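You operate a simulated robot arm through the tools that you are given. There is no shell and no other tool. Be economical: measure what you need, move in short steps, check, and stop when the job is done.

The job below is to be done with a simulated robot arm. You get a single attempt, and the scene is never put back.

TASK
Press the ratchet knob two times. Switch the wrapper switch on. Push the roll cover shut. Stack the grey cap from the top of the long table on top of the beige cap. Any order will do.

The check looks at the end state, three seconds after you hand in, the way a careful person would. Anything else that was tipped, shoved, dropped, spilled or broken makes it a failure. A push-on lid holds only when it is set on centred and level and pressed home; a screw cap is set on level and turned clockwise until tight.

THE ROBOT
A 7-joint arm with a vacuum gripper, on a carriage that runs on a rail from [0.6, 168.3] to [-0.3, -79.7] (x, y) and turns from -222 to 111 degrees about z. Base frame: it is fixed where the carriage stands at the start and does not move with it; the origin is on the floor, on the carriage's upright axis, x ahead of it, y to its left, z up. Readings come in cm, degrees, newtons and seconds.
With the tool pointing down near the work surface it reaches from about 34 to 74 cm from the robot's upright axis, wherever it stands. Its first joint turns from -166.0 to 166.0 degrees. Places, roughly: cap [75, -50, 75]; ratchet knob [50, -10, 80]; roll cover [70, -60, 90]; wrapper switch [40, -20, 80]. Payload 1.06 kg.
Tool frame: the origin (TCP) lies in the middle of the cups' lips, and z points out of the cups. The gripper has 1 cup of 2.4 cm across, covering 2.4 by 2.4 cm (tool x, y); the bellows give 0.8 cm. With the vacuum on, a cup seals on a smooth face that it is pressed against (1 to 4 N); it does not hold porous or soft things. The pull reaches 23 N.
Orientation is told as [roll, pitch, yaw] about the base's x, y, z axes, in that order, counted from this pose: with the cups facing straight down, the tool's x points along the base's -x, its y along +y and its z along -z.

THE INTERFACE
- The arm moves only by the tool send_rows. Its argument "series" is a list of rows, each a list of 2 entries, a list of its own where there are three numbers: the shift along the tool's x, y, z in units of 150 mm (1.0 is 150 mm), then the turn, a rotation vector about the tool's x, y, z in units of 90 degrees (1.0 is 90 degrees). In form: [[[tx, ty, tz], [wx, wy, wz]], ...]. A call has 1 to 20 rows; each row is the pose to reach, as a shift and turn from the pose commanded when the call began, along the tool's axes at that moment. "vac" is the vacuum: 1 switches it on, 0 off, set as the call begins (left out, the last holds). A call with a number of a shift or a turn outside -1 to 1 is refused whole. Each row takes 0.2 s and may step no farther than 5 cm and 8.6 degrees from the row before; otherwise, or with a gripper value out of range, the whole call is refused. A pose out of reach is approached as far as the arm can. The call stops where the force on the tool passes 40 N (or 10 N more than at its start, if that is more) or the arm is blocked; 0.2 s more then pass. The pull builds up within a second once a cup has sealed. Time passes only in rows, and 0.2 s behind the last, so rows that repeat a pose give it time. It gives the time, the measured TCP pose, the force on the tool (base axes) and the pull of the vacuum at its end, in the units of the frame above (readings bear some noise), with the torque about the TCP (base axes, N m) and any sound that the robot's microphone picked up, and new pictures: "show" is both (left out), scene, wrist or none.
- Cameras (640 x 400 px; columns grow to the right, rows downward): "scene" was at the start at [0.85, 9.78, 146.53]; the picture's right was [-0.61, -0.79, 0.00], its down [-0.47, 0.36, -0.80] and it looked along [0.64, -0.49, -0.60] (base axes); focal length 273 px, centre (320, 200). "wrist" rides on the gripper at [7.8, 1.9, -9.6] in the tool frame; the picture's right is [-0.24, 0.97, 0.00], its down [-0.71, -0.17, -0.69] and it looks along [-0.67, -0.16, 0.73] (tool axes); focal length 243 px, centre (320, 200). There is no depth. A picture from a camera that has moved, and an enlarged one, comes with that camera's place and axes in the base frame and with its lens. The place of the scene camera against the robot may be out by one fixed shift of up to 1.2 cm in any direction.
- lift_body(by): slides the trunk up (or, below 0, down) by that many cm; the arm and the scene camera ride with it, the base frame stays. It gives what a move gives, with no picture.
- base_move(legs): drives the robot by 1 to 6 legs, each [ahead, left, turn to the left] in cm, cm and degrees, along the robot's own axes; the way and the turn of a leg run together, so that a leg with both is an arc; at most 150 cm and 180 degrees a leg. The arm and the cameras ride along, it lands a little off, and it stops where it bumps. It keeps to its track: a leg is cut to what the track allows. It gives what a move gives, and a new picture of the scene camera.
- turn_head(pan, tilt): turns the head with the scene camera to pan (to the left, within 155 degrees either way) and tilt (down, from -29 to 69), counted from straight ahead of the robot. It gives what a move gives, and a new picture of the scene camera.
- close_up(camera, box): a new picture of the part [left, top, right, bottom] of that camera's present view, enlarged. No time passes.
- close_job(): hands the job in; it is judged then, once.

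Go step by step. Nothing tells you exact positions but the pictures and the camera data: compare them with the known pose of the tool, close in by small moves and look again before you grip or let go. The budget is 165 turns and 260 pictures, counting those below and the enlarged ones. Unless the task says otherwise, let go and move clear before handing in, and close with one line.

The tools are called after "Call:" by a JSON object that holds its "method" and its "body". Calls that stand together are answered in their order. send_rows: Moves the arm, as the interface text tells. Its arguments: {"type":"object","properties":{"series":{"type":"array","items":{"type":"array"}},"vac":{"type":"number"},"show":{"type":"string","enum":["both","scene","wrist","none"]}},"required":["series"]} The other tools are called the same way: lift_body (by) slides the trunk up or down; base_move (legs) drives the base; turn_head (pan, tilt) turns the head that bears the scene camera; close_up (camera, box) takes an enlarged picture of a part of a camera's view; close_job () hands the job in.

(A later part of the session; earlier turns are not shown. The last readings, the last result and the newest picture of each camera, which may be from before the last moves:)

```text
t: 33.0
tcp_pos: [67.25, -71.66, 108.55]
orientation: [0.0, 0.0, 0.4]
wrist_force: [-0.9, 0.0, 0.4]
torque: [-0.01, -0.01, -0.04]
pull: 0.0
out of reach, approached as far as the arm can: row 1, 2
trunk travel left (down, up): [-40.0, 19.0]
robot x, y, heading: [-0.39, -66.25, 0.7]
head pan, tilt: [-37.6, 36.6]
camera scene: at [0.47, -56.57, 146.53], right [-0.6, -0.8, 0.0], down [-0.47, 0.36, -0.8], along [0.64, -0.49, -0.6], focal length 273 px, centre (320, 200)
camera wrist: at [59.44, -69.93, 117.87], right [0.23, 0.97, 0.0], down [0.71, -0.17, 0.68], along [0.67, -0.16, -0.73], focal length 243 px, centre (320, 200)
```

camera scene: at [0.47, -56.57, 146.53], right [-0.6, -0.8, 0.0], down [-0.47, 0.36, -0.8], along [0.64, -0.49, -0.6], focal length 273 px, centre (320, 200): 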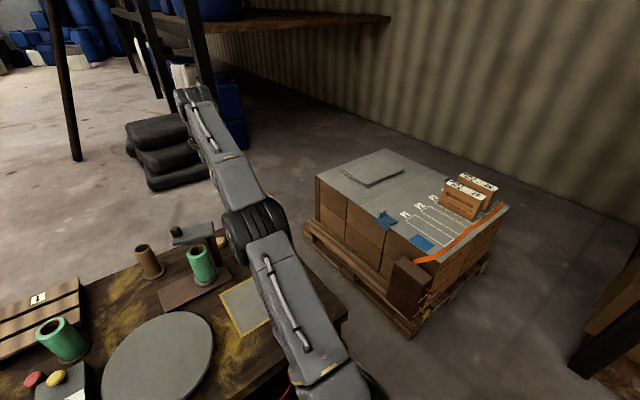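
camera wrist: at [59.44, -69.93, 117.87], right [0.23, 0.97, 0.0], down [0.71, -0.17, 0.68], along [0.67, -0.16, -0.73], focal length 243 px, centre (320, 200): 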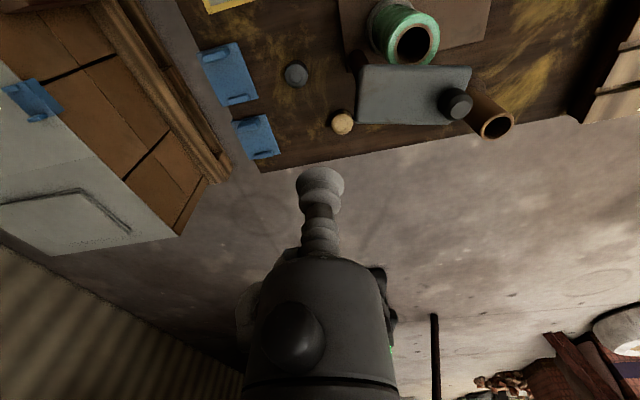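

Straight-down reach is limited to ~67 at this height (74 lower down), so the beige cap at x≈81 will need a tilted tool later. First the cover: I'll retract a bit and resynchronise the commanded pose.

Call:
{"method": "send_rows", "body": {"series": [[[0.3, 0, 0.0], [0, 0, 0]], [[0.6, 0, 0.0], [0, 0, 0]]], "show": "none"}}

```text
t: 33.6
tcp_pos: [58.35, -71.95, 108.82]
orientation: [0.0, 0.0, 0.4]
wrist_force: [0.5, 0.3, -1.0]
torque: [-0.01, 0.0, -0.02]
pull: 0.1
trunk travel left (down, up): [-40.0, 19.0]
robot x, y, heading: [-0.19, -66.33, 0.5]
head pan, tilt: [-37.6, 36.6]
```

Call:
{"method": "send_rows", "body": {"series": [[[-0.05, 0.25, 0], [0, 0, 0]], [[-0.15, 0.5, 0.1], [0, 0, 0]], [[-0.25, 0.72, 0.25], [0, 0, 0]], [[-0.45, 0.72, 0.45], [0, 0, 0]], [[-0.65, 0.72, 0.65], [0, 0, 0]], [[-0.84, 0.725, 0.85], [0, 0, 0]]], "show": "both"}}

Call:
{"method": "close_up", "body": {"camera": "wrist", "box": [220, 60, 460, 220]}}

```text
t: 35.0
tcp_pos: [70.74, -60.75, 95.8]
orientation: [0.0, -0.1, 0.6]
wrist_force: [0.0, 0.2, 0.4]
torque: [0.0, 0.0, 0.02]
pull: 0.0
trunk travel left (down, up): [-40.0, 19.0]
robot x, y, heading: [-0.23, -66.05, 0.5]
head pan, tilt: [-37.6, 36.6]
camera scene: at [0.48, -56.56, 146.53], right [-0.6, -0.8, 0.0], down [-0.47, 0.36, -0.8], along [0.64, -0.49, -0.6], focal length 273 px, centre (320, 200)
camera wrist: at [62.85, -59.01, 105.23], right [0.23, 0.97, 0.0], down [0.71, -0.17, 0.69], along [0.67, -0.16, -0.73], focal length 243 px, centre (320, 200)
```

scene: 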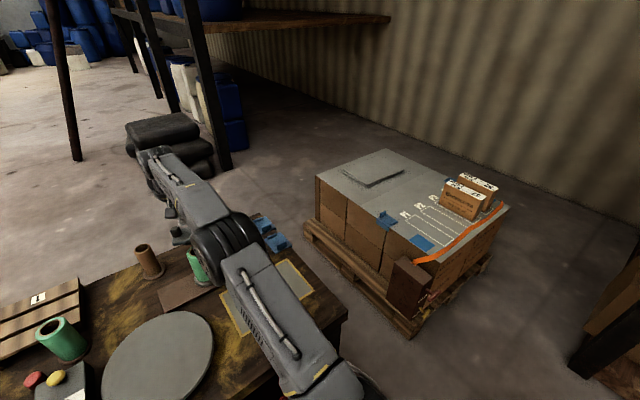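
wrist: 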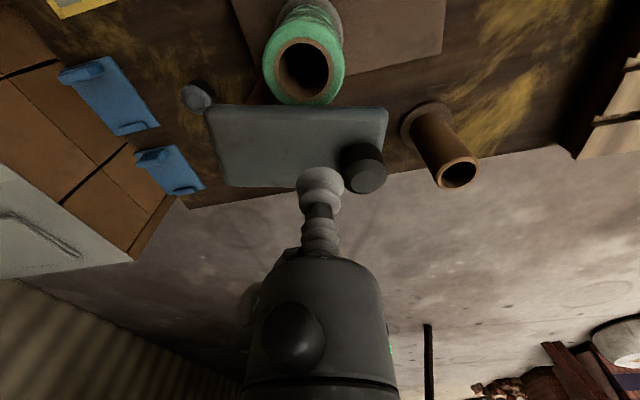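

```text
2.50 times, centred on (340, 140) of wrist
camera zoom: at [62.85, -59.01, 105.23], right [0.23, 0.97, 0.0], down [0.71, -0.17, 0.69], along [0.67, -0.16, -0.73], focal length 606 px, centre (270, 350)
```

zoom: 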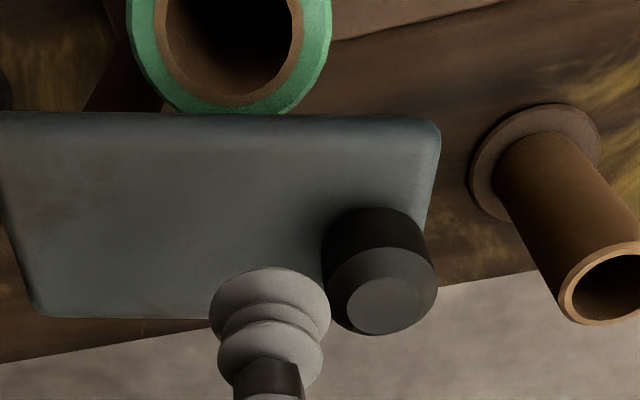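

The cup is over the plate, clear of the knob. I'll switch the vacuum on and descend carefully onto it.

Call:
{"method": "send_rows", "body": {"series": [[[0, 0, 0.15], [0, 0, 0]], [[0, 0, 0.25], [0, 0, 0]], [[0, 0, 0.29], [0, 0, 0]], [[0, 0, 0.32], [0, 0, 0]], [[0, 0, 0.34], [0, 0, 0]]], "vac": 1, "show": "wrist"}}

```text
t: 36.2
tcp_pos: [70.95, -60.53, 90.83]
orientation: [-0.1, -0.3, 0.5]
wrist_force: [6.4, -0.4, 18.7]
torque: [0.04, 0.11, 0.36]
pull: 23.3
trunk travel left (down, up): [-40.0, 19.0]
robot x, y, heading: [-0.14, -66.06, 0.5]
head pan, tilt: [-37.6, 36.6]
camera wrist: at [63.03, -58.97, 100.18], right [0.23, 0.97, 0.0], down [0.71, -0.17, 0.69], along [0.67, -0.16, -0.72], focal length 243 px, centre (320, 200)
```

wrist: 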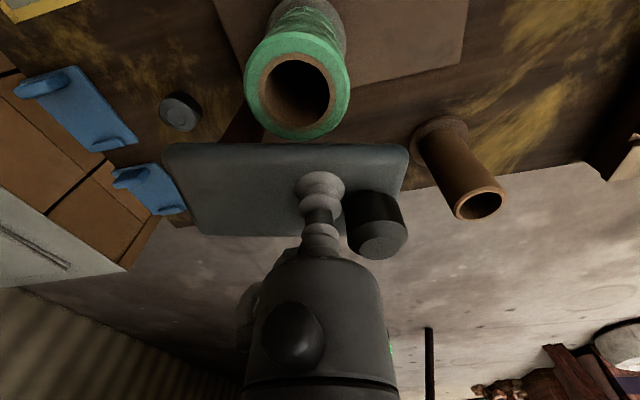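

Sealed with full pull. I ease the pressure and drag the plate in an arc about the post, turning the tool with it.

Call:
{"method": "send_rows", "body": {"series": [[[0, 0, -0.03], [0, 0, 0]], [[0.042, 0, -0.03], [0, 0, -0.0667]], [[0.083, -0.005, -0.03], [0, 0, -0.133]], [[0.125, -0.013, -0.03], [0, 0, -0.2]]], "show": "wrist"}}

```text
t: 37.2
tcp_pos: [68.96, -60.87, 90.87]
orientation: [0.1, 0.1, 18.5]
wrist_force: [-1.4, -0.4, -10.0]
torque: [0.0, -0.06, -0.08]
pull: 23.3
trunk travel left (down, up): [-40.0, 19.0]
robot x, y, heading: [0.1, -66.22, 0.8]
head pan, tilt: [-37.6, 36.6]
camera wrist: at [60.95, -61.66, 100.3], right [-0.09, 1.0, 0.0], down [0.73, 0.06, 0.68], along [0.68, 0.06, -0.73], focal length 243 px, centre (320, 200)
```

wrist: 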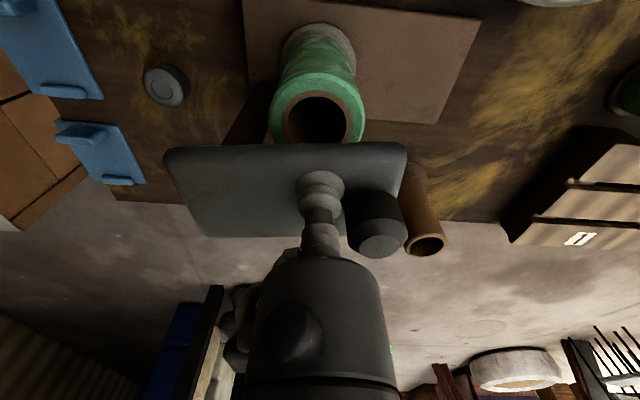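

It swings freely. Continuing another 18° with the same relative arc.

Call:
{"method": "send_rows", "body": {"series": [[[0.042, 0, 0.01], [0, 0, -0.0667]], [[0.083, -0.005, 0.01], [0, 0, -0.133]], [[0.104, -0.008, 0.01], [0, 0, -0.167]]], "show": "both"}}

```text
t: 38.0
tcp_pos: [67.51, -61.41, 90.95]
orientation: [0.0, -0.1, 33.6]
wrist_force: [0.5, 3.0, -1.1]
torque: [0.0, 0.0, 0.11]
pull: 23.3
trunk travel left (down, up): [-40.0, 19.0]
robot x, y, heading: [0.02, -66.33, 0.4]
head pan, tilt: [-37.6, 36.6]
camera scene: at [0.52, -56.52, 146.53], right [-0.6, -0.8, 0.0], down [-0.47, 0.36, -0.8], along [0.64, -0.49, -0.6], focal length 273 px, centre (320, 200)
camera wrist: at [60.03, -64.31, 100.34], right [-0.34, 0.94, 0.0], down [0.68, 0.25, 0.69], along [0.64, 0.23, -0.73], focal length 243 px, centre (320, 200)
```

scene: 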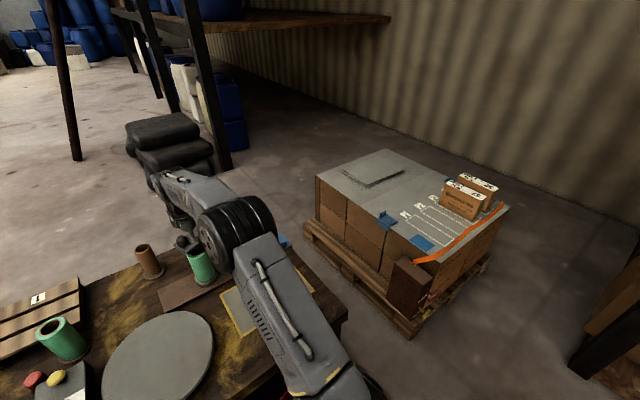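
wrist: 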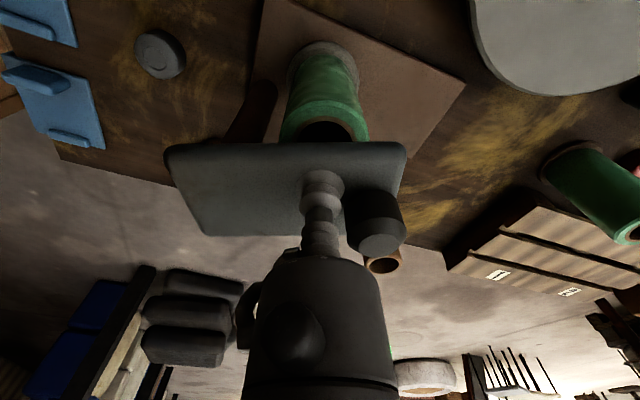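

Nearly over the roll; continuing in smaller steps, watching for a stop or click.

Call:
{"method": "send_rows", "body": {"series": [[[0.021, 0, 0], [0, 0, -0.033]], [[0.042, 0, 0], [0, 0, -0.067]], [[0.063, -0.003, 0], [0, 0, -0.1]]], "show": "wrist"}}

```text
t: 38.8
tcp_pos: [66.87, -62.07, 90.97]
orientation: [0.0, -0.1, 42.6]
wrist_force: [3.0, 4.1, 4.3]
torque: [0.02, 0.03, -0.21]
pull: 22.9
trunk travel left (down, up): [-40.0, 19.0]
robot x, y, heading: [-0.32, -66.54, 0.2]
head pan, tilt: [-37.6, 36.6]
camera wrist: at [59.79, -65.98, 100.33], right [-0.48, 0.88, 0.0], down [0.64, 0.35, 0.69], along [0.6, 0.33, -0.73], focal length 243 px, centre (320, 200)
```

wrist: 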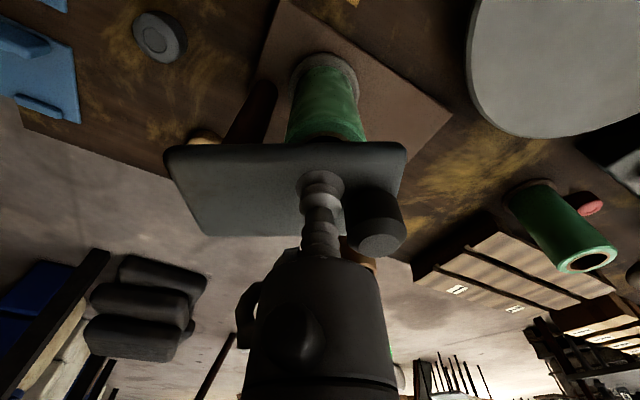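

Call:
{"method": "send_rows", "body": {"series": [[[0.021, 0, 0], [0, 0, -0.033]], [[0.042, 0, 0], [0, 0, -0.067]], [[0.063, -0.003, 0], [0, 0, -0.1]]], "show": "wrist"}}

```text
t: 39.6
tcp_pos: [66.13, -62.53, 90.86]
orientation: [0.0, 0.0, 51.5]
wrist_force: [4.0, 10.4, 8.5]
torque: [-0.08, 0.02, -0.08]
pull: 22.6
trunk travel left (down, up): [-40.0, 19.0]
robot x, y, heading: [-0.53, -66.7, 0.5]
head pan, tilt: [-37.6, 36.6]
camera wrist: at [59.83, -67.61, 100.28], right [-0.62, 0.79, 0.0], down [0.57, 0.45, 0.69], along [0.54, 0.42, -0.73], focal length 243 px, centre (320, 200)
```

wrist: 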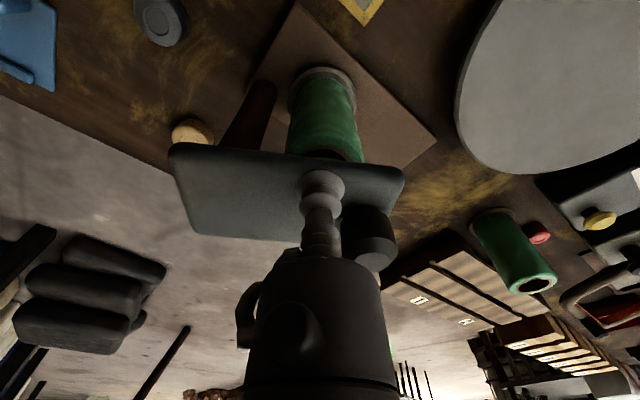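

The resisting force is rising (about 10 N tangential) and the plate lags the tool slightly, so it seems at its stop. One more small push to confirm.

Call:
{"method": "send_rows", "body": {"series": [[[0.02, 0, 0], [0, 0, 0]], [[0.04, 0, 0], [0, 0, 0]]], "show": "wrist"}}

```text
t: 40.2
tcp_pos: [65.75, -63.51, 90.87]
orientation: [0.0, 0.2, 51.3]
wrist_force: [-0.1, -0.5, 2.7]
torque: [0.01, 0.01, 0.0]
pull: 0.0
trunk travel left (down, up): [-40.0, 19.0]
robot x, y, heading: [-0.25, -66.52, 0.4]
head pan, tilt: [-37.6, 36.6]
camera wrist: at [59.37, -68.44, 100.26], right [-0.61, 0.79, 0.0], down [0.58, 0.45, 0.68], along [0.54, 0.42, -0.73], focal length 243 px, centre (320, 200)
```

wrist: 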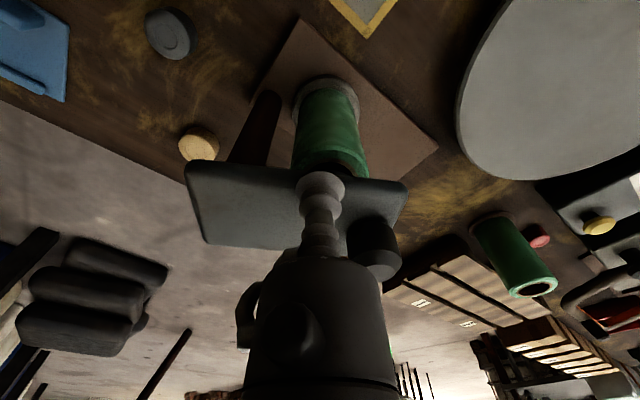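

The seal slipped off against the stop, so the cover is at its end. I lift straight up with the vacuum off, and look.

Call:
{"method": "send_rows", "body": {"series": [[[0, 0, -0.1], [0, 0, 0]], [[0, 0, -0.3], [0, 0, 0]], [[0.3, 0, -0.4], [0, 0, 0]], [[0.6, 0, -0.5], [0, 0, 0]]], "vac": 0, "show": "both"}}

Call:
{"method": "close_up", "body": {"camera": "scene", "box": [120, 180, 300, 310]}}

Call:
{"method": "close_up", "body": {"camera": "wrist", "box": [220, 20, 460, 180]}}

```text
t: 41.2
tcp_pos: [60.04, -70.26, 98.57]
orientation: [0.0, 0.0, 51.5]
wrist_force: [0.1, 0.0, 0.0]
torque: [0.01, 0.02, 0.0]
pull: 0.1
trunk travel left (down, up): [-40.0, 19.0]
robot x, y, heading: [-0.13, -66.41, 0.3]
head pan, tilt: [-37.6, 36.6]
camera scene: at [0.52, -56.56, 146.52], right [-0.6, -0.8, 0.0], down [-0.47, 0.36, -0.8], along [0.64, -0.49, -0.6], focal length 273 px, centre (320, 200)
camera wrist: at [53.7, -75.29, 107.95], right [-0.61, 0.79, 0.0], down [0.57, 0.45, 0.69], along [0.54, 0.42, -0.73], focal length 243 px, centre (320, 200)
```

scene: 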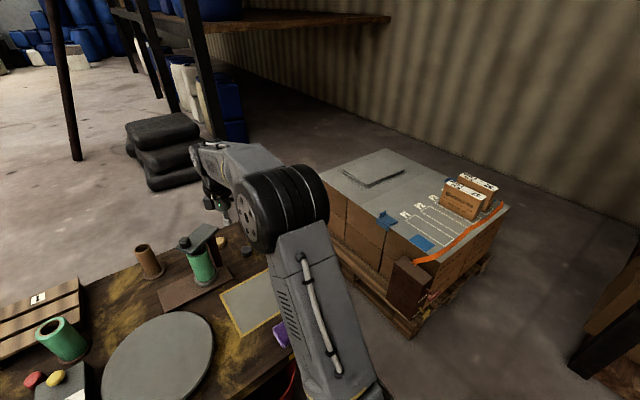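
wrist: 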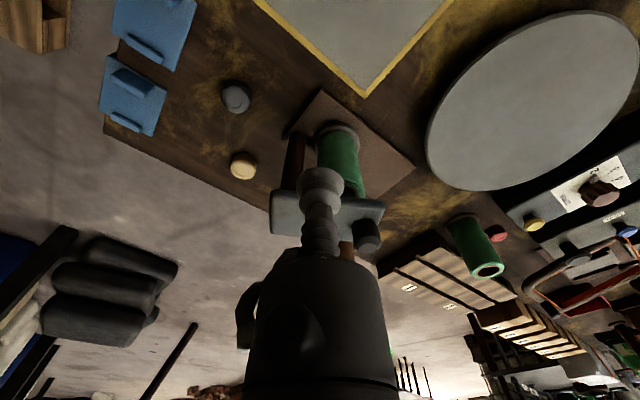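

```text
3.08 times, centred on (210, 245) of scene
camera zoom: at [0.52, -56.56, 146.52], right [-0.6, -0.8, 0.0], down [-0.47, 0.36, -0.8], along [0.64, -0.49, -0.6], focal length 841 px, centre (658, 62)
```

zoom: 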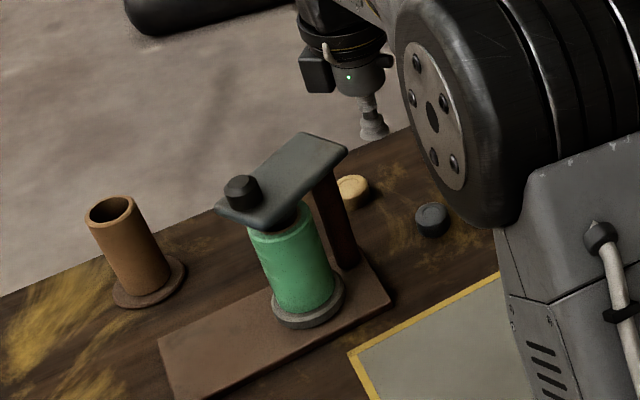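

```text
2.50 times, centred on (340, 100) of wrist
camera zoom: at [53.7, -75.29, 107.95], right [-0.61, 0.79, 0.0], down [0.57, 0.45, 0.69], along [0.54, 0.42, -0.73], focal length 606 px, centre (270, 450)
```

zoom: 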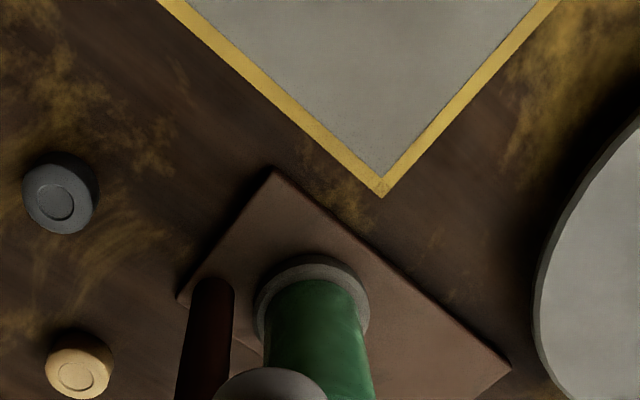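

The cover now sits over the roll with its plug above the core: shut at its stop. Next the caps: dark grey ≈(71.0,-76.8), beige ≈(81.2,-70.6). I'll move the carriage to y≈-76 and turn the tool so its camera sits on the -y side, clear of the post.

Call:
{"method": "base_move", "body": {"legs": [[0, -10, 0]]}}

Call:
{"method": "send_rows", "body": {"series": [[[0, 0, -0.05], [0, 0, -0.086]], [[0, 0, -0.1], [0, 0, -0.172]], [[0, 0, -0.1], [0, 0, -0.258]], [[0, 0, -0.1], [0, 0, -0.344]], [[0, 0, -0.1], [0, 0, -0.43]]], "show": "wrist"}}

```text
t: 42.3
tcp_pos: [59.95, -80.15, 98.72]
orientation: [0.1, 0.0, 51.6]
wrist_force: [0.2, 0.5, 0.2]
torque: [0.0, -0.02, 0.04]
pull: 0.1
trunk travel left (down, up): [-40.0, 19.0]
robot x, y, heading: [-0.23, -76.32, 0.5]
head pan, tilt: [-37.6, 36.6]
camera scene: at [0.47, -66.5, 146.53], right [-0.6, -0.8, 0.0], down [-0.47, 0.36, -0.8], along [0.64, -0.49, -0.6], focal length 273 px, centre (320, 200)
```

scene: 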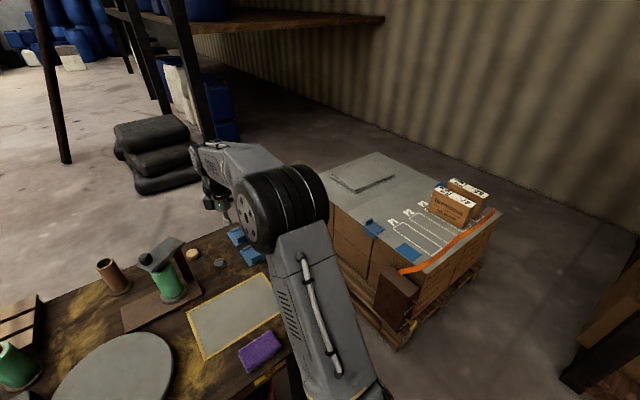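

```text
t: 43.5
tcp_pos: [59.99, -80.14, 100.1]
orientation: [-0.1, 0.0, 90.4]
wrist_force: [0.2, -0.5, 0.2]
torque: [0.01, -0.02, 0.01]
pull: 0.1
trunk travel left (down, up): [-40.0, 19.0]
robot x, y, heading: [-0.41, -76.19, 0.6]
head pan, tilt: [-37.6, 36.6]
camera wrist: at [58.18, -88.07, 109.44], right [-0.97, 0.23, 0.0], down [0.17, 0.71, 0.69], along [0.16, 0.67, -0.73], focal length 243 px, centre (320, 200)
```

wrist: 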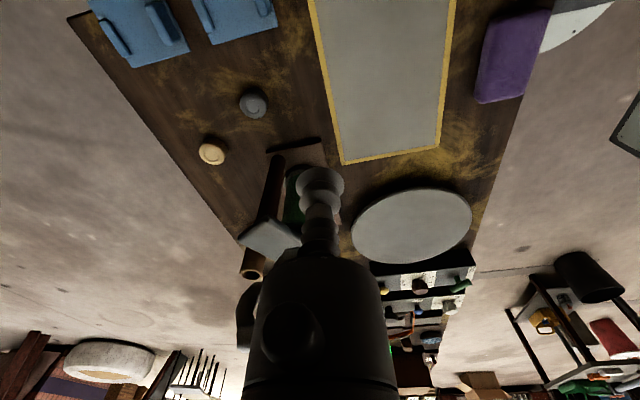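

Call:
{"method": "send_rows", "body": {"series": [[[-0.1, -0.17, 0.05], [0.07, 0, 0]], [[-0.2, -0.34, 0.1], [0.14, 0, 0]], [[-0.3, -0.51, 0.15], [0.2, 0, 0]], [[-0.4, -0.7, 0.2], [0.2222, 0, 0]], [[-0.4, -0.9, 0.2], [0.2222, 0, 0]]], "show": "both"}}

```text
t: 44.7
tcp_pos: [73.58, -74.08, 97.16]
orientation: [-20.0, 0.0, 90.2]
wrist_force: [-0.1, -0.4, -0.1]
torque: [0.01, -0.02, 0.0]
pull: 0.0
trunk travel left (down, up): [-40.0, 19.0]
robot x, y, heading: [0.12, -75.93, 0.4]
head pan, tilt: [-37.6, 36.6]
camera scene: at [0.45, -66.5, 146.53], right [-0.6, -0.8, 0.0], down [-0.47, 0.36, -0.8], along [0.64, -0.49, -0.6], focal length 273 px, centre (320, 200)
camera wrist: at [68.58, -81.96, 105.2], right [-0.91, 0.23, -0.33], down [-0.08, 0.71, 0.7], along [0.4, 0.67, -0.63], focal length 243 px, centre (320, 200)
```

scene: 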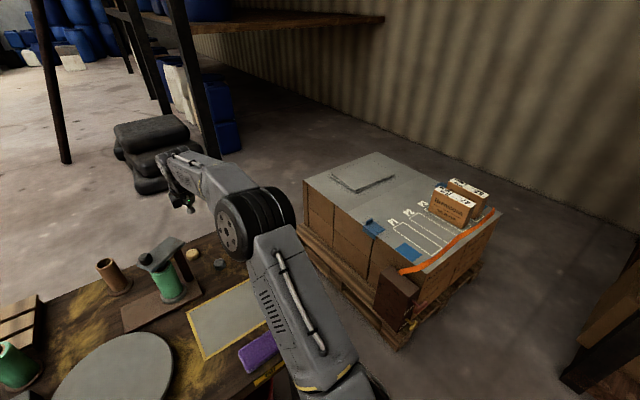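
wrist: 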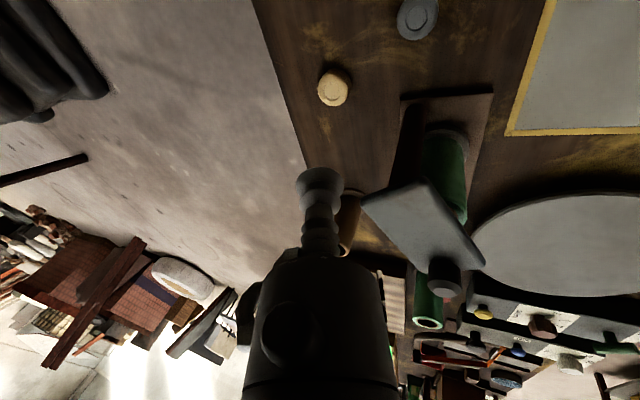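

Now I test how far the 20°-tilted tool reaches, extending outward and down while well above the table.

Call:
{"method": "send_rows", "body": {"series": [[[0, -0.148, 0.243], [0, 0, 0]], [[0, -0.296, 0.486], [0, 0, 0]], [[0, -0.444, 0.729], [0, 0, 0]], [[0, -0.444, 0.729], [0, 0, 0]]], "show": "wrist"}}

```text
t: 45.7
tcp_pos: [80.11, -74.39, 89.53]
orientation: [-20.0, 0.0, 90.3]
wrist_force: [-0.8, 0.2, -0.3]
torque: [0.02, 0.01, 0.04]
pull: 0.2
out of reach, approached as far as the arm can: row 2, 3, 4
trunk travel left (down, up): [-40.0, 19.0]
robot x, y, heading: [-0.26, -76.19, 0.7]
head pan, tilt: [-37.6, 36.6]
camera wrist: at [75.12, -82.26, 97.63], right [-0.91, 0.23, -0.33], down [-0.08, 0.71, 0.7], along [0.4, 0.67, -0.63], focal length 243 px, centre (320, 200)
```

wrist: 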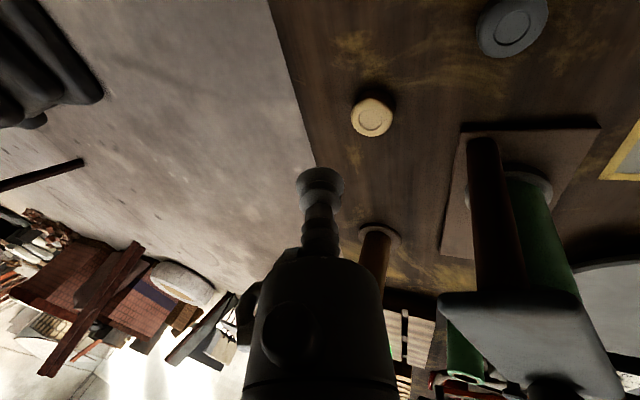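

Reach suffices at about 23° tilt. I'll zoom on the caps for accurate position and size.

Call:
{"method": "close_up", "body": {"camera": "wrist", "box": [320, 70, 420, 150]}}

Call:
{"method": "close_up", "body": {"camera": "wrist", "box": [450, 0, 570, 75]}}

```text
5.00 times, centred on (370, 110) of wrist
camera zoom: at [75.12, -82.26, 97.63], right [-0.91, 0.23, -0.33], down [-0.08, 0.71, 0.7], along [0.4, 0.67, -0.63], focal length 1213 px, centre (70, 650)
```

zoom: 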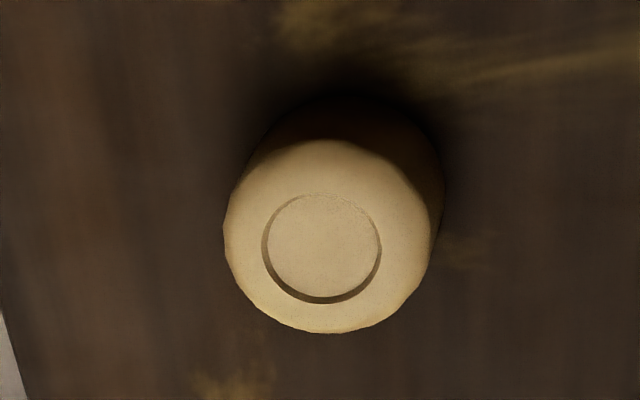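

```text
5.33 times, centred on (510, 38) of wrist
camera zoom: at [75.12, -82.26, 97.63], right [-0.91, 0.23, -0.33], down [-0.08, 0.71, 0.7], along [0.4, 0.67, -0.63], focal length 1294 px, centre (-693, 1067)
```

zoom: 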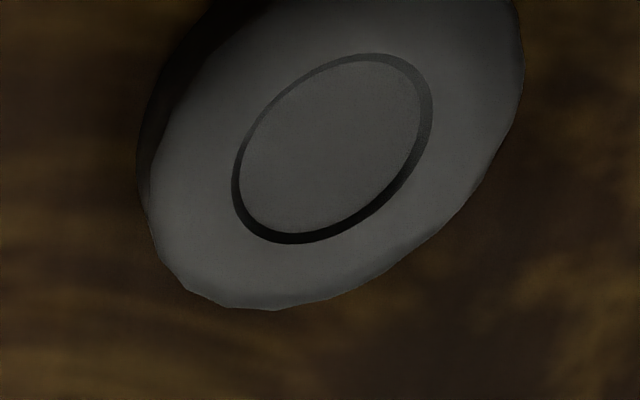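

Beige cap top ≈(80.8,-70.6), ~4.3 cm wide, top z≈74.8; grey cap centre ≈(70.85,-76.65). I'll move over the grey cap with only 12° tilt, so it will hang closer to level when the tool is tilted 23° for placing.

Call:
{"method": "send_rows", "body": {"series": [[[0.03, 0.2, 0.08], [-0.03, 0, 0]], [[0.06, 0.4, 0.16], [-0.06, 0, 0]], [[0.1, 0.6, 0.24], [-0.0889, 0, 0]], [[0.15, 0.796, 0.32], [-0.0889, 0, 0]], [[0.15, 0.796, 0.385], [-0.0889, 0, 0]]], "show": "wrist"}}

Call:
{"method": "close_up", "body": {"camera": "wrist", "box": [240, 80, 440, 220]}}

```text
t: 46.9
tcp_pos: [70.72, -76.76, 79.96]
orientation: [-12.1, -0.1, 90.2]
wrist_force: [-0.3, 0.2, 0.3]
torque: [0.02, -0.01, 0.0]
pull: 0.1
trunk travel left (down, up): [-40.0, 19.0]
robot x, y, heading: [-0.56, -76.0, 0.5]
head pan, tilt: [-37.6, 36.6]
camera wrist: at [66.97, -84.62, 88.84], right [-0.95, 0.23, -0.2], down [0.02, 0.71, 0.71], along [0.31, 0.67, -0.68], focal length 243 px, centre (320, 200)
```

wrist: 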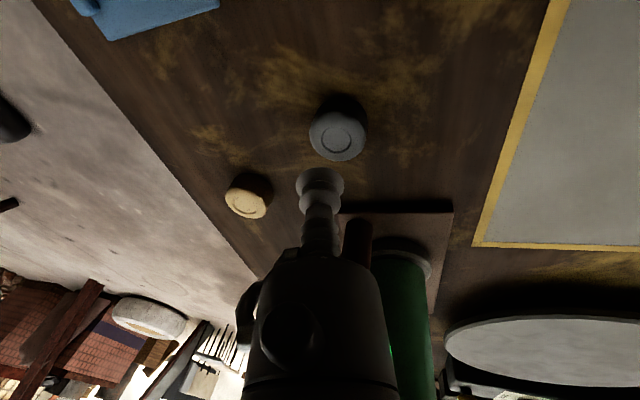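

```text
2.86 times, centred on (340, 150) of wrist
camera zoom: at [66.97, -84.62, 88.84], right [-0.95, 0.23, -0.2], down [0.02, 0.71, 0.71], along [0.31, 0.67, -0.68], focal length 693 px, centre (263, 343)
```

zoom: 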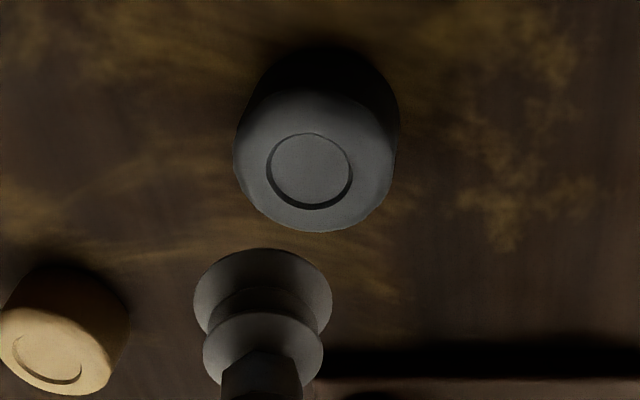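

Cap centre ≈(70.8,-76.5); the cup (2.4 cm) spans outside its 2 cm inset ring, good. Vacuum on and descend gently.

Call:
{"method": "send_rows", "body": {"series": [[[-0.017, 0.03, 0.14], [0, 0, 0]], [[-0.017, 0.0503, 0.269], [0, 0, 0]], [[-0.017, 0.0586, 0.308], [0, 0, 0]], [[-0.017, 0.0628, 0.3275], [0, 0, 0]], [[-0.017, 0.0628, 0.3275], [0, 0, 0]]], "vac": 1, "show": "wrist"}}

Call:
{"method": "close_up", "body": {"camera": "wrist", "box": [240, 100, 440, 240]}}

```text
t: 48.1
tcp_pos: [70.98, -76.33, 75.16]
orientation: [-12.2, 0.0, 90.2]
wrist_force: [2.1, 0.0, 9.5]
torque: [0.0, 0.21, 0.0]
pull: 23.2
trunk travel left (down, up): [-40.0, 19.0]
robot x, y, heading: [-0.57, -76.07, 0.4]
head pan, tilt: [-37.6, 36.6]
camera wrist: at [67.15, -84.36, 83.95], right [-0.95, 0.23, -0.2], down [0.02, 0.71, 0.71], along [0.31, 0.67, -0.68], focal length 243 px, centre (320, 200)
```

wrist: 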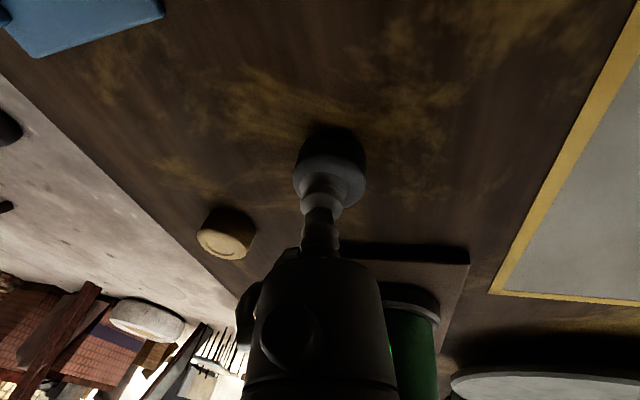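

```text
2.86 times, centred on (340, 170) of wrist
camera zoom: at [67.15, -84.36, 83.95], right [-0.95, 0.23, -0.2], down [0.02, 0.71, 0.71], along [0.31, 0.67, -0.68], focal length 693 px, centre (263, 286)
```

zoom: 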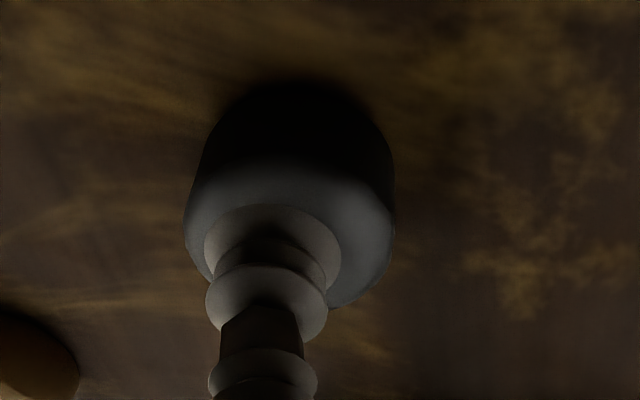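

It sealed despite the 12° tilt. To get a level placement I'll release, back off, and try sealing at about 21° instead.

Call:
{"method": "send_rows", "body": {"series": [[[0, 0, 0], [0, 0, 0]], [[0, 0, 0], [0, 0, 0]], [[0, 0, 0], [0, 0, 0]], [[0, -0.02, -0.1], [0, 0, 0]], [[0, -0.04, -0.2], [0.05, 0, 0]], [[0, -0.04, -0.2], [0.1, 0, 0]]], "vac": 0, "show": "none"}}

Call:
{"method": "close_up", "body": {"camera": "wrist", "box": [240, 80, 440, 220]}}

```text
t: 49.5
tcp_pos: [70.97, -76.55, 78.24]
orientation: [-21.2, 0.0, 90.3]
wrist_force: [-0.4, 0.1, -0.1]
torque: [-0.01, 0.02, -0.02]
pull: 0.0
trunk travel left (down, up): [-40.0, 19.0]
robot x, y, heading: [-0.25, -76.26, 0.5]
head pan, tilt: [-37.6, 36.6]
```

```text
2.86 times, centred on (340, 150) of wrist
camera zoom: at [65.75, -84.47, 86.16], right [-0.91, 0.23, -0.35], down [-0.09, 0.71, 0.7], along [0.41, 0.67, -0.62], focal length 693 px, centre (263, 343)
```

zoom: 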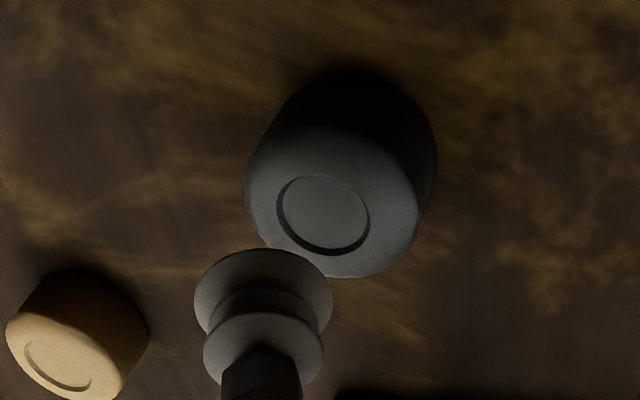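

Call:
{"method": "send_rows", "body": {"series": [[[-0.007, 0.05, 0.1], [0, 0, 0]], [[-0.007, 0.0823, 0.1756], [0, 0, 0]], [[-0.007, 0.087, 0.188], [0, 0, 0]], [[-0.007, 0.0895, 0.1942], [0, 0, 0]], [[-0.007, 0.0895, 0.1942], [0, 0, 0]], [[-0.007, 0.0895, 0.1942], [0, 0, 0]]], "vac": 1, "show": "none"}}

Call:
{"method": "close_up", "body": {"camera": "wrist", "box": [240, 100, 440, 240]}}

```text
t: 50.9
tcp_pos: [70.72, -76.4, 74.95]
orientation: [-21.1, 0.0, 90.2]
wrist_force: [1.5, -0.1, 7.1]
torque: [-0.02, 0.1, 0.0]
pull: 0.0
trunk travel left (down, up): [-40.0, 19.0]
robot x, y, heading: [-0.76, -76.75, 0.7]
head pan, tilt: [-37.6, 36.6]
```

```text
2.86 times, centred on (340, 170) of wrist
camera zoom: at [65.52, -84.33, 83.02], right [-0.91, 0.23, -0.35], down [-0.09, 0.71, 0.7], along [0.41, 0.67, -0.62], focal length 693 px, centre (263, 286)
```

zoom: 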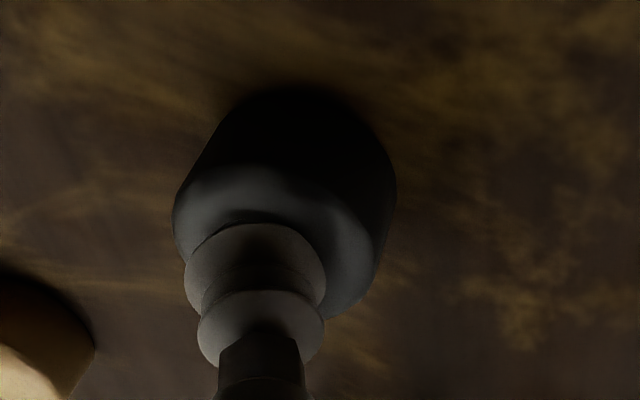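

No seal at 21°. I reduce the tilt gradually while in contact.

Call:
{"method": "send_rows", "body": {"series": [[[0, 0, 0], [-0.022, 0, 0]], [[0, 0, 0], [-0.044, 0, 0]], [[0, 0, 0], [-0.044, 0, 0]], [[0, 0, 0], [-0.044, 0, 0]]], "show": "none"}}

```text
t: 51.9
tcp_pos: [70.71, -76.4, 74.93]
orientation: [-17.1, 0.0, 90.1]
wrist_force: [-0.9, 0.1, 4.6]
torque: [0.01, 0.21, 0.0]
pull: 22.8
trunk travel left (down, up): [-40.0, 19.0]
robot x, y, heading: [-0.28, -76.37, 0.2]
head pan, tilt: [-37.6, 36.6]
```

Sealed at 17°. Lift a few centimetres and see how the cap hangs.

Call:
{"method": "send_rows", "body": {"series": [[[0, -0.01, -0.03], [0, 0, 0]], [[0, -0.04, -0.12], [0, 0, 0]], [[0, -0.08, -0.26], [0, 0, 0]], [[0, -0.14, -0.45], [0, 0, 0]], [[0, -0.14, -0.45], [0, 0, 0]]], "show": "both"}}

Call:
{"method": "close_up", "body": {"camera": "wrist", "box": [160, 60, 440, 260]}}

Call:
{"method": "close_up", "body": {"camera": "scene", "box": [100, 180, 260, 300]}}

```text
t: 53.1
tcp_pos: [70.8, -76.43, 81.87]
orientation: [-17.1, 0.0, 90.3]
wrist_force: [0.4, -0.3, 0.2]
torque: [-0.04, 0.03, -0.02]
pull: 22.8
trunk travel left (down, up): [-40.0, 19.0]
robot x, y, heading: [-0.49, -76.37, 0.3]
head pan, tilt: [-37.6, 36.6]
camera scene: at [0.45, -66.51, 146.53], right [-0.6, -0.8, 0.0], down [-0.47, 0.36, -0.8], along [0.64, -0.49, -0.6], focal length 273 px, centre (320, 200)
camera wrist: at [66.24, -84.38, 90.37], right [-0.93, 0.23, -0.29], down [-0.04, 0.71, 0.71], along [0.37, 0.67, -0.65], focal length 243 px, centre (320, 200)
```

scene: 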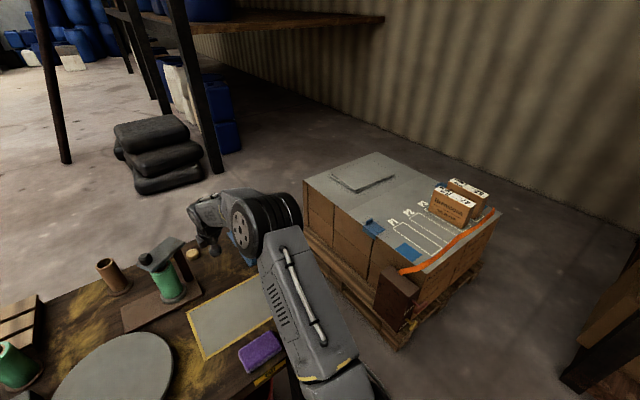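
wrist: 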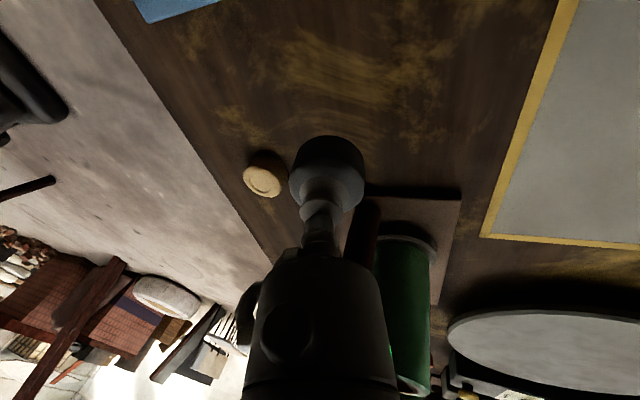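

```text
2.00 times, centred on (300, 160) of wrist
camera zoom: at [66.24, -84.38, 90.37], right [-0.93, 0.23, -0.29], down [-0.04, 0.71, 0.71], along [0.37, 0.67, -0.65], focal length 485 px, centre (360, 280)
```

zoom: 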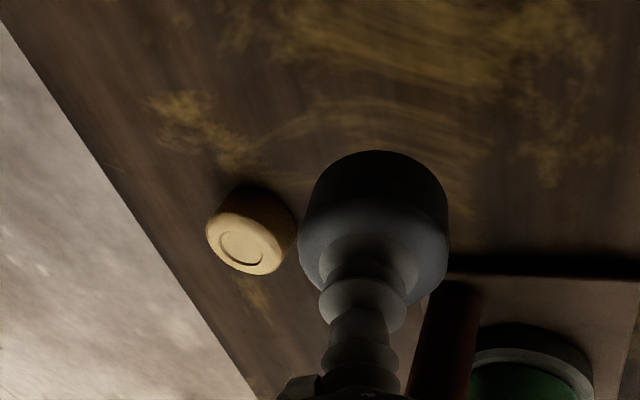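

```text
3.33 times, centred on (180, 240) of scene
camera zoom: at [0.45, -66.51, 146.53], right [-0.6, -0.8, 0.0], down [-0.47, 0.36, -0.8], along [0.64, -0.49, -0.6], focal length 911 px, centre (787, 67)
```

zoom: 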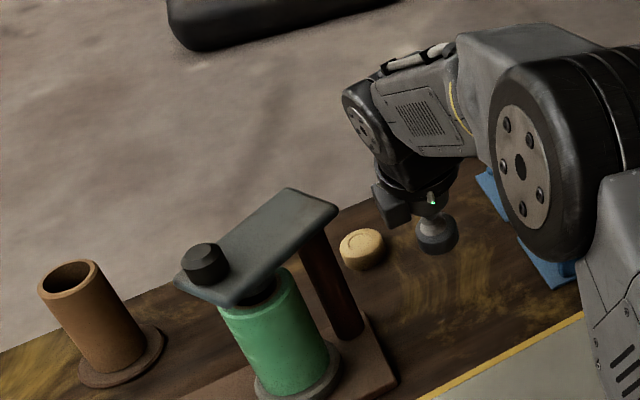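

The cap is held. It straightened with the bellows, so on placing I'll land its near edge first and roll it flat. I lift and lean the tool to ~24°, partly toward +y so the wrist stays clear of the cover and post.

Call:
{"method": "send_rows", "body": {"series": [[[0, -0.06, -0.19], [0.03, -0.05, 0]], [[0, -0.118, -0.383], [0.057, -0.1, 0]], [[0, -0.118, -0.383], [0.057, -0.1, 0]]], "show": "none"}}

```text
t: 53.9
tcp_pos: [70.78, -76.37, 88.07]
orientation: [-22.5, -8.4, 93.3]
wrist_force: [0.2, 0.0, -0.6]
torque: [0.0, 0.06, 0.01]
pull: 22.5
trunk travel left (down, up): [-40.0, 19.0]
robot x, y, heading: [-0.4, -76.35, 0.4]
head pan, tilt: [-37.6, 36.6]
```

Call:
{"method": "send_rows", "body": {"series": [[[-0.107, -0.189, 0.096], [0, 0, 0]], [[-0.215, -0.379, 0.191], [0, 0, 0]], [[-0.322, -0.568, 0.287], [0, 0, 0]], [[-0.292, -0.491, 0.472], [0, 0, 0]], [[-0.292, -0.491, 0.472], [0, 0, 0]]], "show": "both"}}

Call:
{"method": "close_up", "body": {"camera": "wrist", "box": [220, 60, 440, 240]}}

Call:
{"method": "close_up", "body": {"camera": "scene", "box": [100, 180, 260, 300]}}

```text
t: 55.1
tcp_pos: [79.93, -71.11, 84.9]
orientation: [-22.4, -8.5, 93.1]
wrist_force: [-0.7, -0.2, -0.1]
torque: [-0.03, 0.05, 0.01]
pull: 23.0
trunk travel left (down, up): [-40.0, 19.0]
robot x, y, heading: [-0.05, -76.25, 0.6]
head pan, tilt: [-37.6, 36.6]
camera scene: at [0.49, -66.51, 146.53], right [-0.6, -0.8, 0.0], down [-0.47, 0.36, -0.8], along [0.64, -0.49, -0.6], focal length 273 px, centre (320, 200)
camera wrist: at [75.14, -80.27, 91.59], right [-0.91, 0.24, -0.33], down [-0.14, 0.59, 0.8], along [0.38, 0.77, -0.51], focal length 243 px, centre (320, 200)
```

scene: 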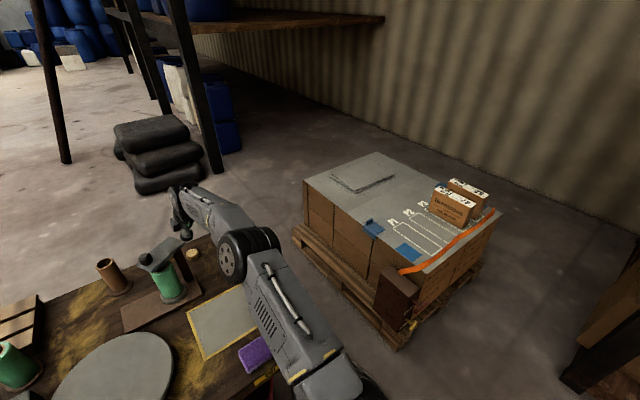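
wrist: 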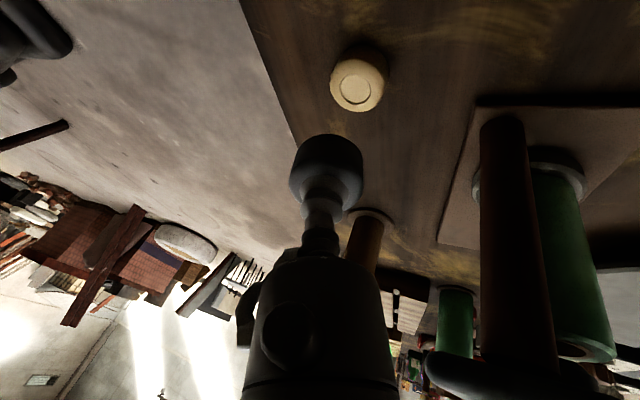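

```text
2.22 times, centred on (330, 150) of wrist
camera zoom: at [75.14, -80.27, 91.59], right [-0.91, 0.24, -0.33], down [-0.14, 0.59, 0.8], along [0.38, 0.77, -0.51], focal length 539 px, centre (298, 311)
```

zoom: 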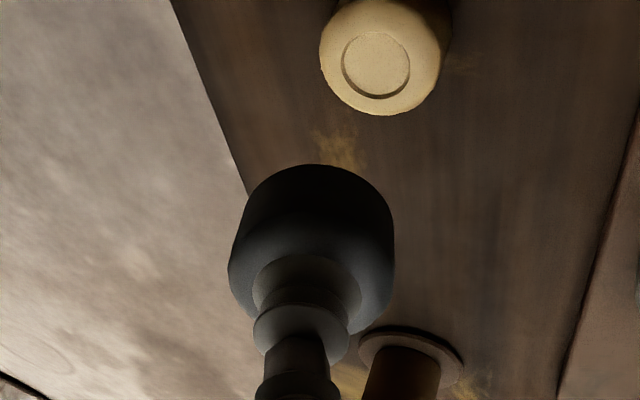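

```text
3.33 times, centred on (180, 240) of scene
camera zoom: at [0.49, -66.51, 146.53], right [-0.6, -0.8, 0.0], down [-0.47, 0.36, -0.8], along [0.64, -0.49, -0.6], focal length 911 px, centre (787, 67)
```

zoom: 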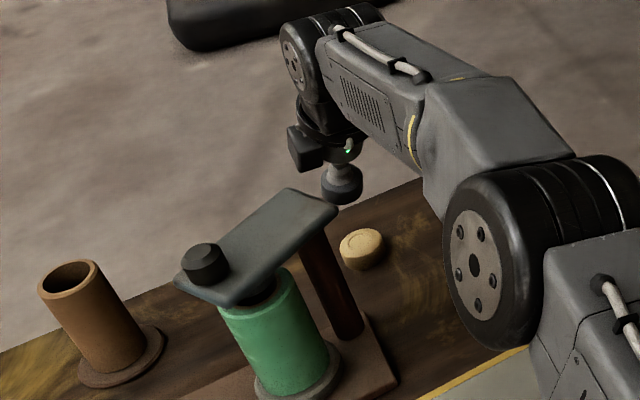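

Clearance is fine. I descend to just above the beige cap and check alignment.

Call:
{"method": "send_rows", "body": {"series": [[[0.025, 0.072, 0.156], [0, 0, 0]], [[0.045, 0.13, 0.28], [0, 0, 0]], [[0.045, 0.13, 0.28], [0, 0, 0]]], "show": "wrist"}}

Call:
{"method": "close_up", "body": {"camera": "wrist", "box": [240, 80, 420, 220]}}

Call:
{"method": "close_up", "body": {"camera": "scene", "box": [150, 200, 230, 270]}}

```text
t: 55.9
tcp_pos: [79.78, -70.98, 80.13]
orientation: [-22.4, -8.5, 93.2]
wrist_force: [-0.8, 0.3, 0.3]
torque: [0.01, 0.04, -0.01]
pull: 22.5
trunk travel left (down, up): [-40.0, 19.0]
robot x, y, heading: [-0.53, -76.49, 0.4]
head pan, tilt: [-37.6, 36.6]
camera wrist: at [74.85, -80.29, 86.85], right [-0.91, 0.24, -0.33], down [-0.14, 0.59, 0.8], along [0.38, 0.77, -0.51], focal length 243 px, centre (320, 200)
```

wrist: 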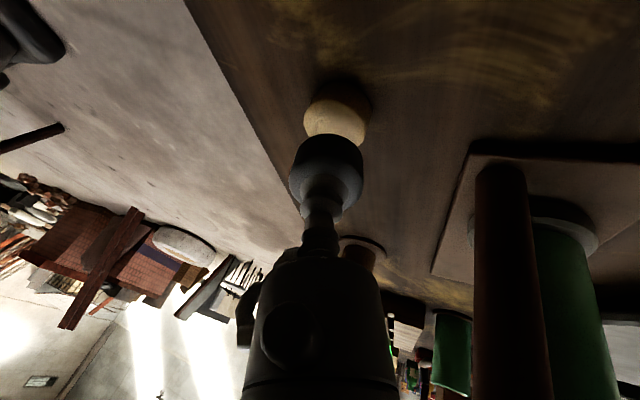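

```text
2.86 times, centred on (330, 150) of wrist
camera zoom: at [74.85, -80.29, 86.85], right [-0.91, 0.24, -0.33], down [-0.14, 0.59, 0.8], along [0.38, 0.77, -0.51], focal length 693 px, centre (291, 343)
```

zoom: 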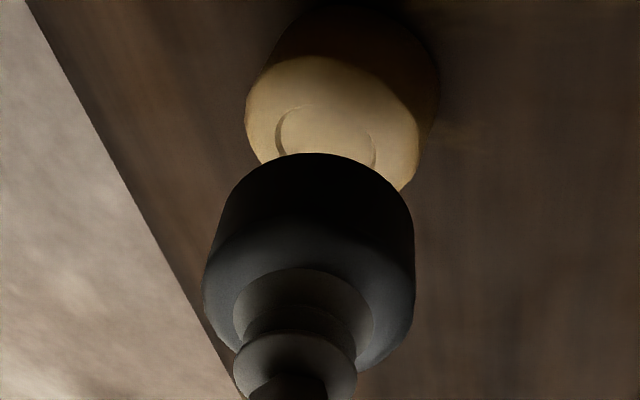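

```text
5.71 times, centred on (190, 235) of scene
camera zoom: at [0.48, -66.51, 146.53], right [-0.6, -0.8, 0.0], down [-0.47, 0.36, -0.8], along [0.64, -0.49, -0.6], focal length 1562 px, centre (1063, 0)
```

zoom: 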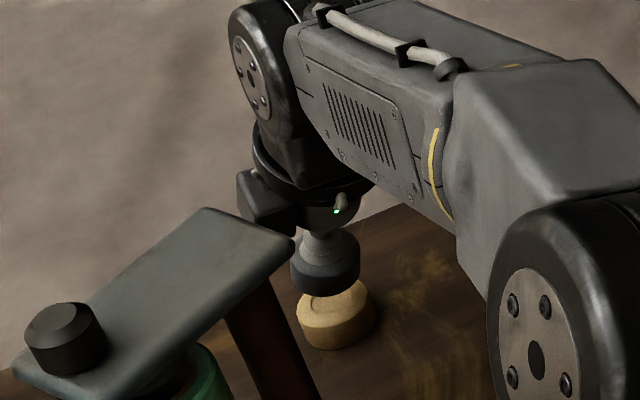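

Lined up well for near-edge contact: beige centre ≈(80.8,-70.6). Lower until it touches.

Call:
{"method": "send_rows", "body": {"series": [[[0.0127, 0.033, 0.0792], [0, 0, 0]], [[0.0165, 0.043, 0.1036], [0, 0, 0]], [[0.0185, 0.048, 0.1158], [0, 0, 0]], [[0.0185, 0.048, 0.1158], [0, 0, 0]]], "show": "none"}}

Call:
{"method": "close_up", "body": {"camera": "wrist", "box": [240, 80, 420, 220]}}

Call:
{"method": "close_up", "body": {"camera": "scene", "box": [160, 220, 220, 270]}}

```text
t: 56.9
tcp_pos: [79.68, -70.81, 78.47]
orientation: [-22.4, -8.5, 93.2]
wrist_force: [-0.1, -0.5, -0.4]
torque: [-0.01, 0.07, 0.01]
pull: 23.4
trunk travel left (down, up): [-40.0, 19.0]
robot x, y, heading: [0.06, -76.4, 0.5]
head pan, tilt: [-37.6, 36.6]
```

```text
2.86 times, centred on (330, 150) of wrist
camera zoom: at [74.9, -80.2, 85.06], right [-0.91, 0.24, -0.33], down [-0.14, 0.59, 0.8], along [0.38, 0.77, -0.51], focal length 693 px, centre (291, 343)
```

zoom: 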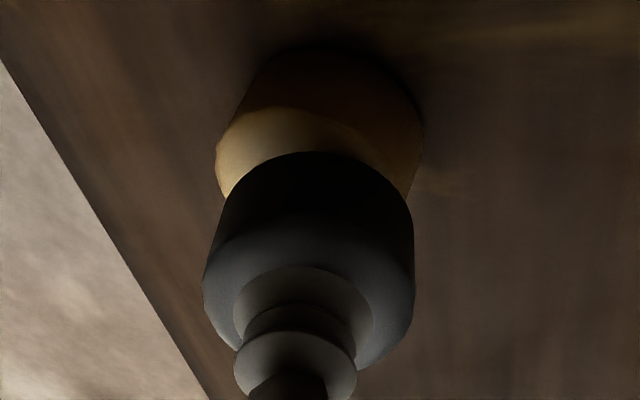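

```text
8.00 times, centred on (190, 245) of scene
camera zoom: at [0.47, -66.51, 146.53], right [-0.6, -0.8, 0.0], down [-0.47, 0.36, -0.8], along [0.64, -0.49, -0.6], focal length 2186 px, centre (1360, -160)
```

zoom: 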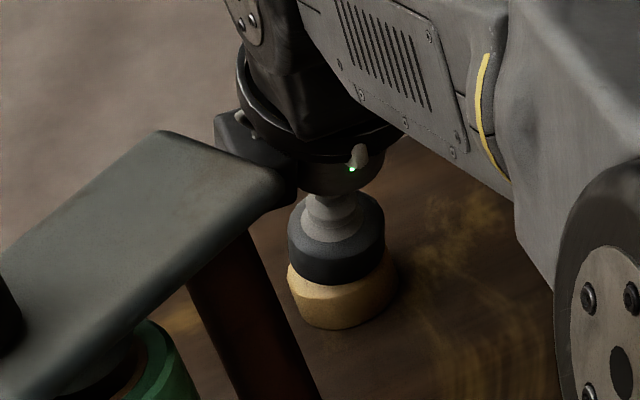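

Call:
{"method": "send_rows", "body": {"series": [[[0.002, 0.005, 0.0122], [0, 0, 0]], [[0.004, 0.01, 0.0244], [0, 0, 0]], [[0.004, 0.01, 0.0244], [0, 0, 0]]], "show": "none"}}

```text
t: 57.7
tcp_pos: [79.75, -70.93, 78.0]
orientation: [-22.4, -8.5, 93.1]
wrist_force: [0.7, -0.2, -0.1]
torque: [0.0, 0.04, 0.01]
pull: 23.5
trunk travel left (down, up): [-40.0, 19.0]
robot x, y, heading: [-0.16, -76.45, 0.6]
head pan, tilt: [-37.6, 36.6]
```

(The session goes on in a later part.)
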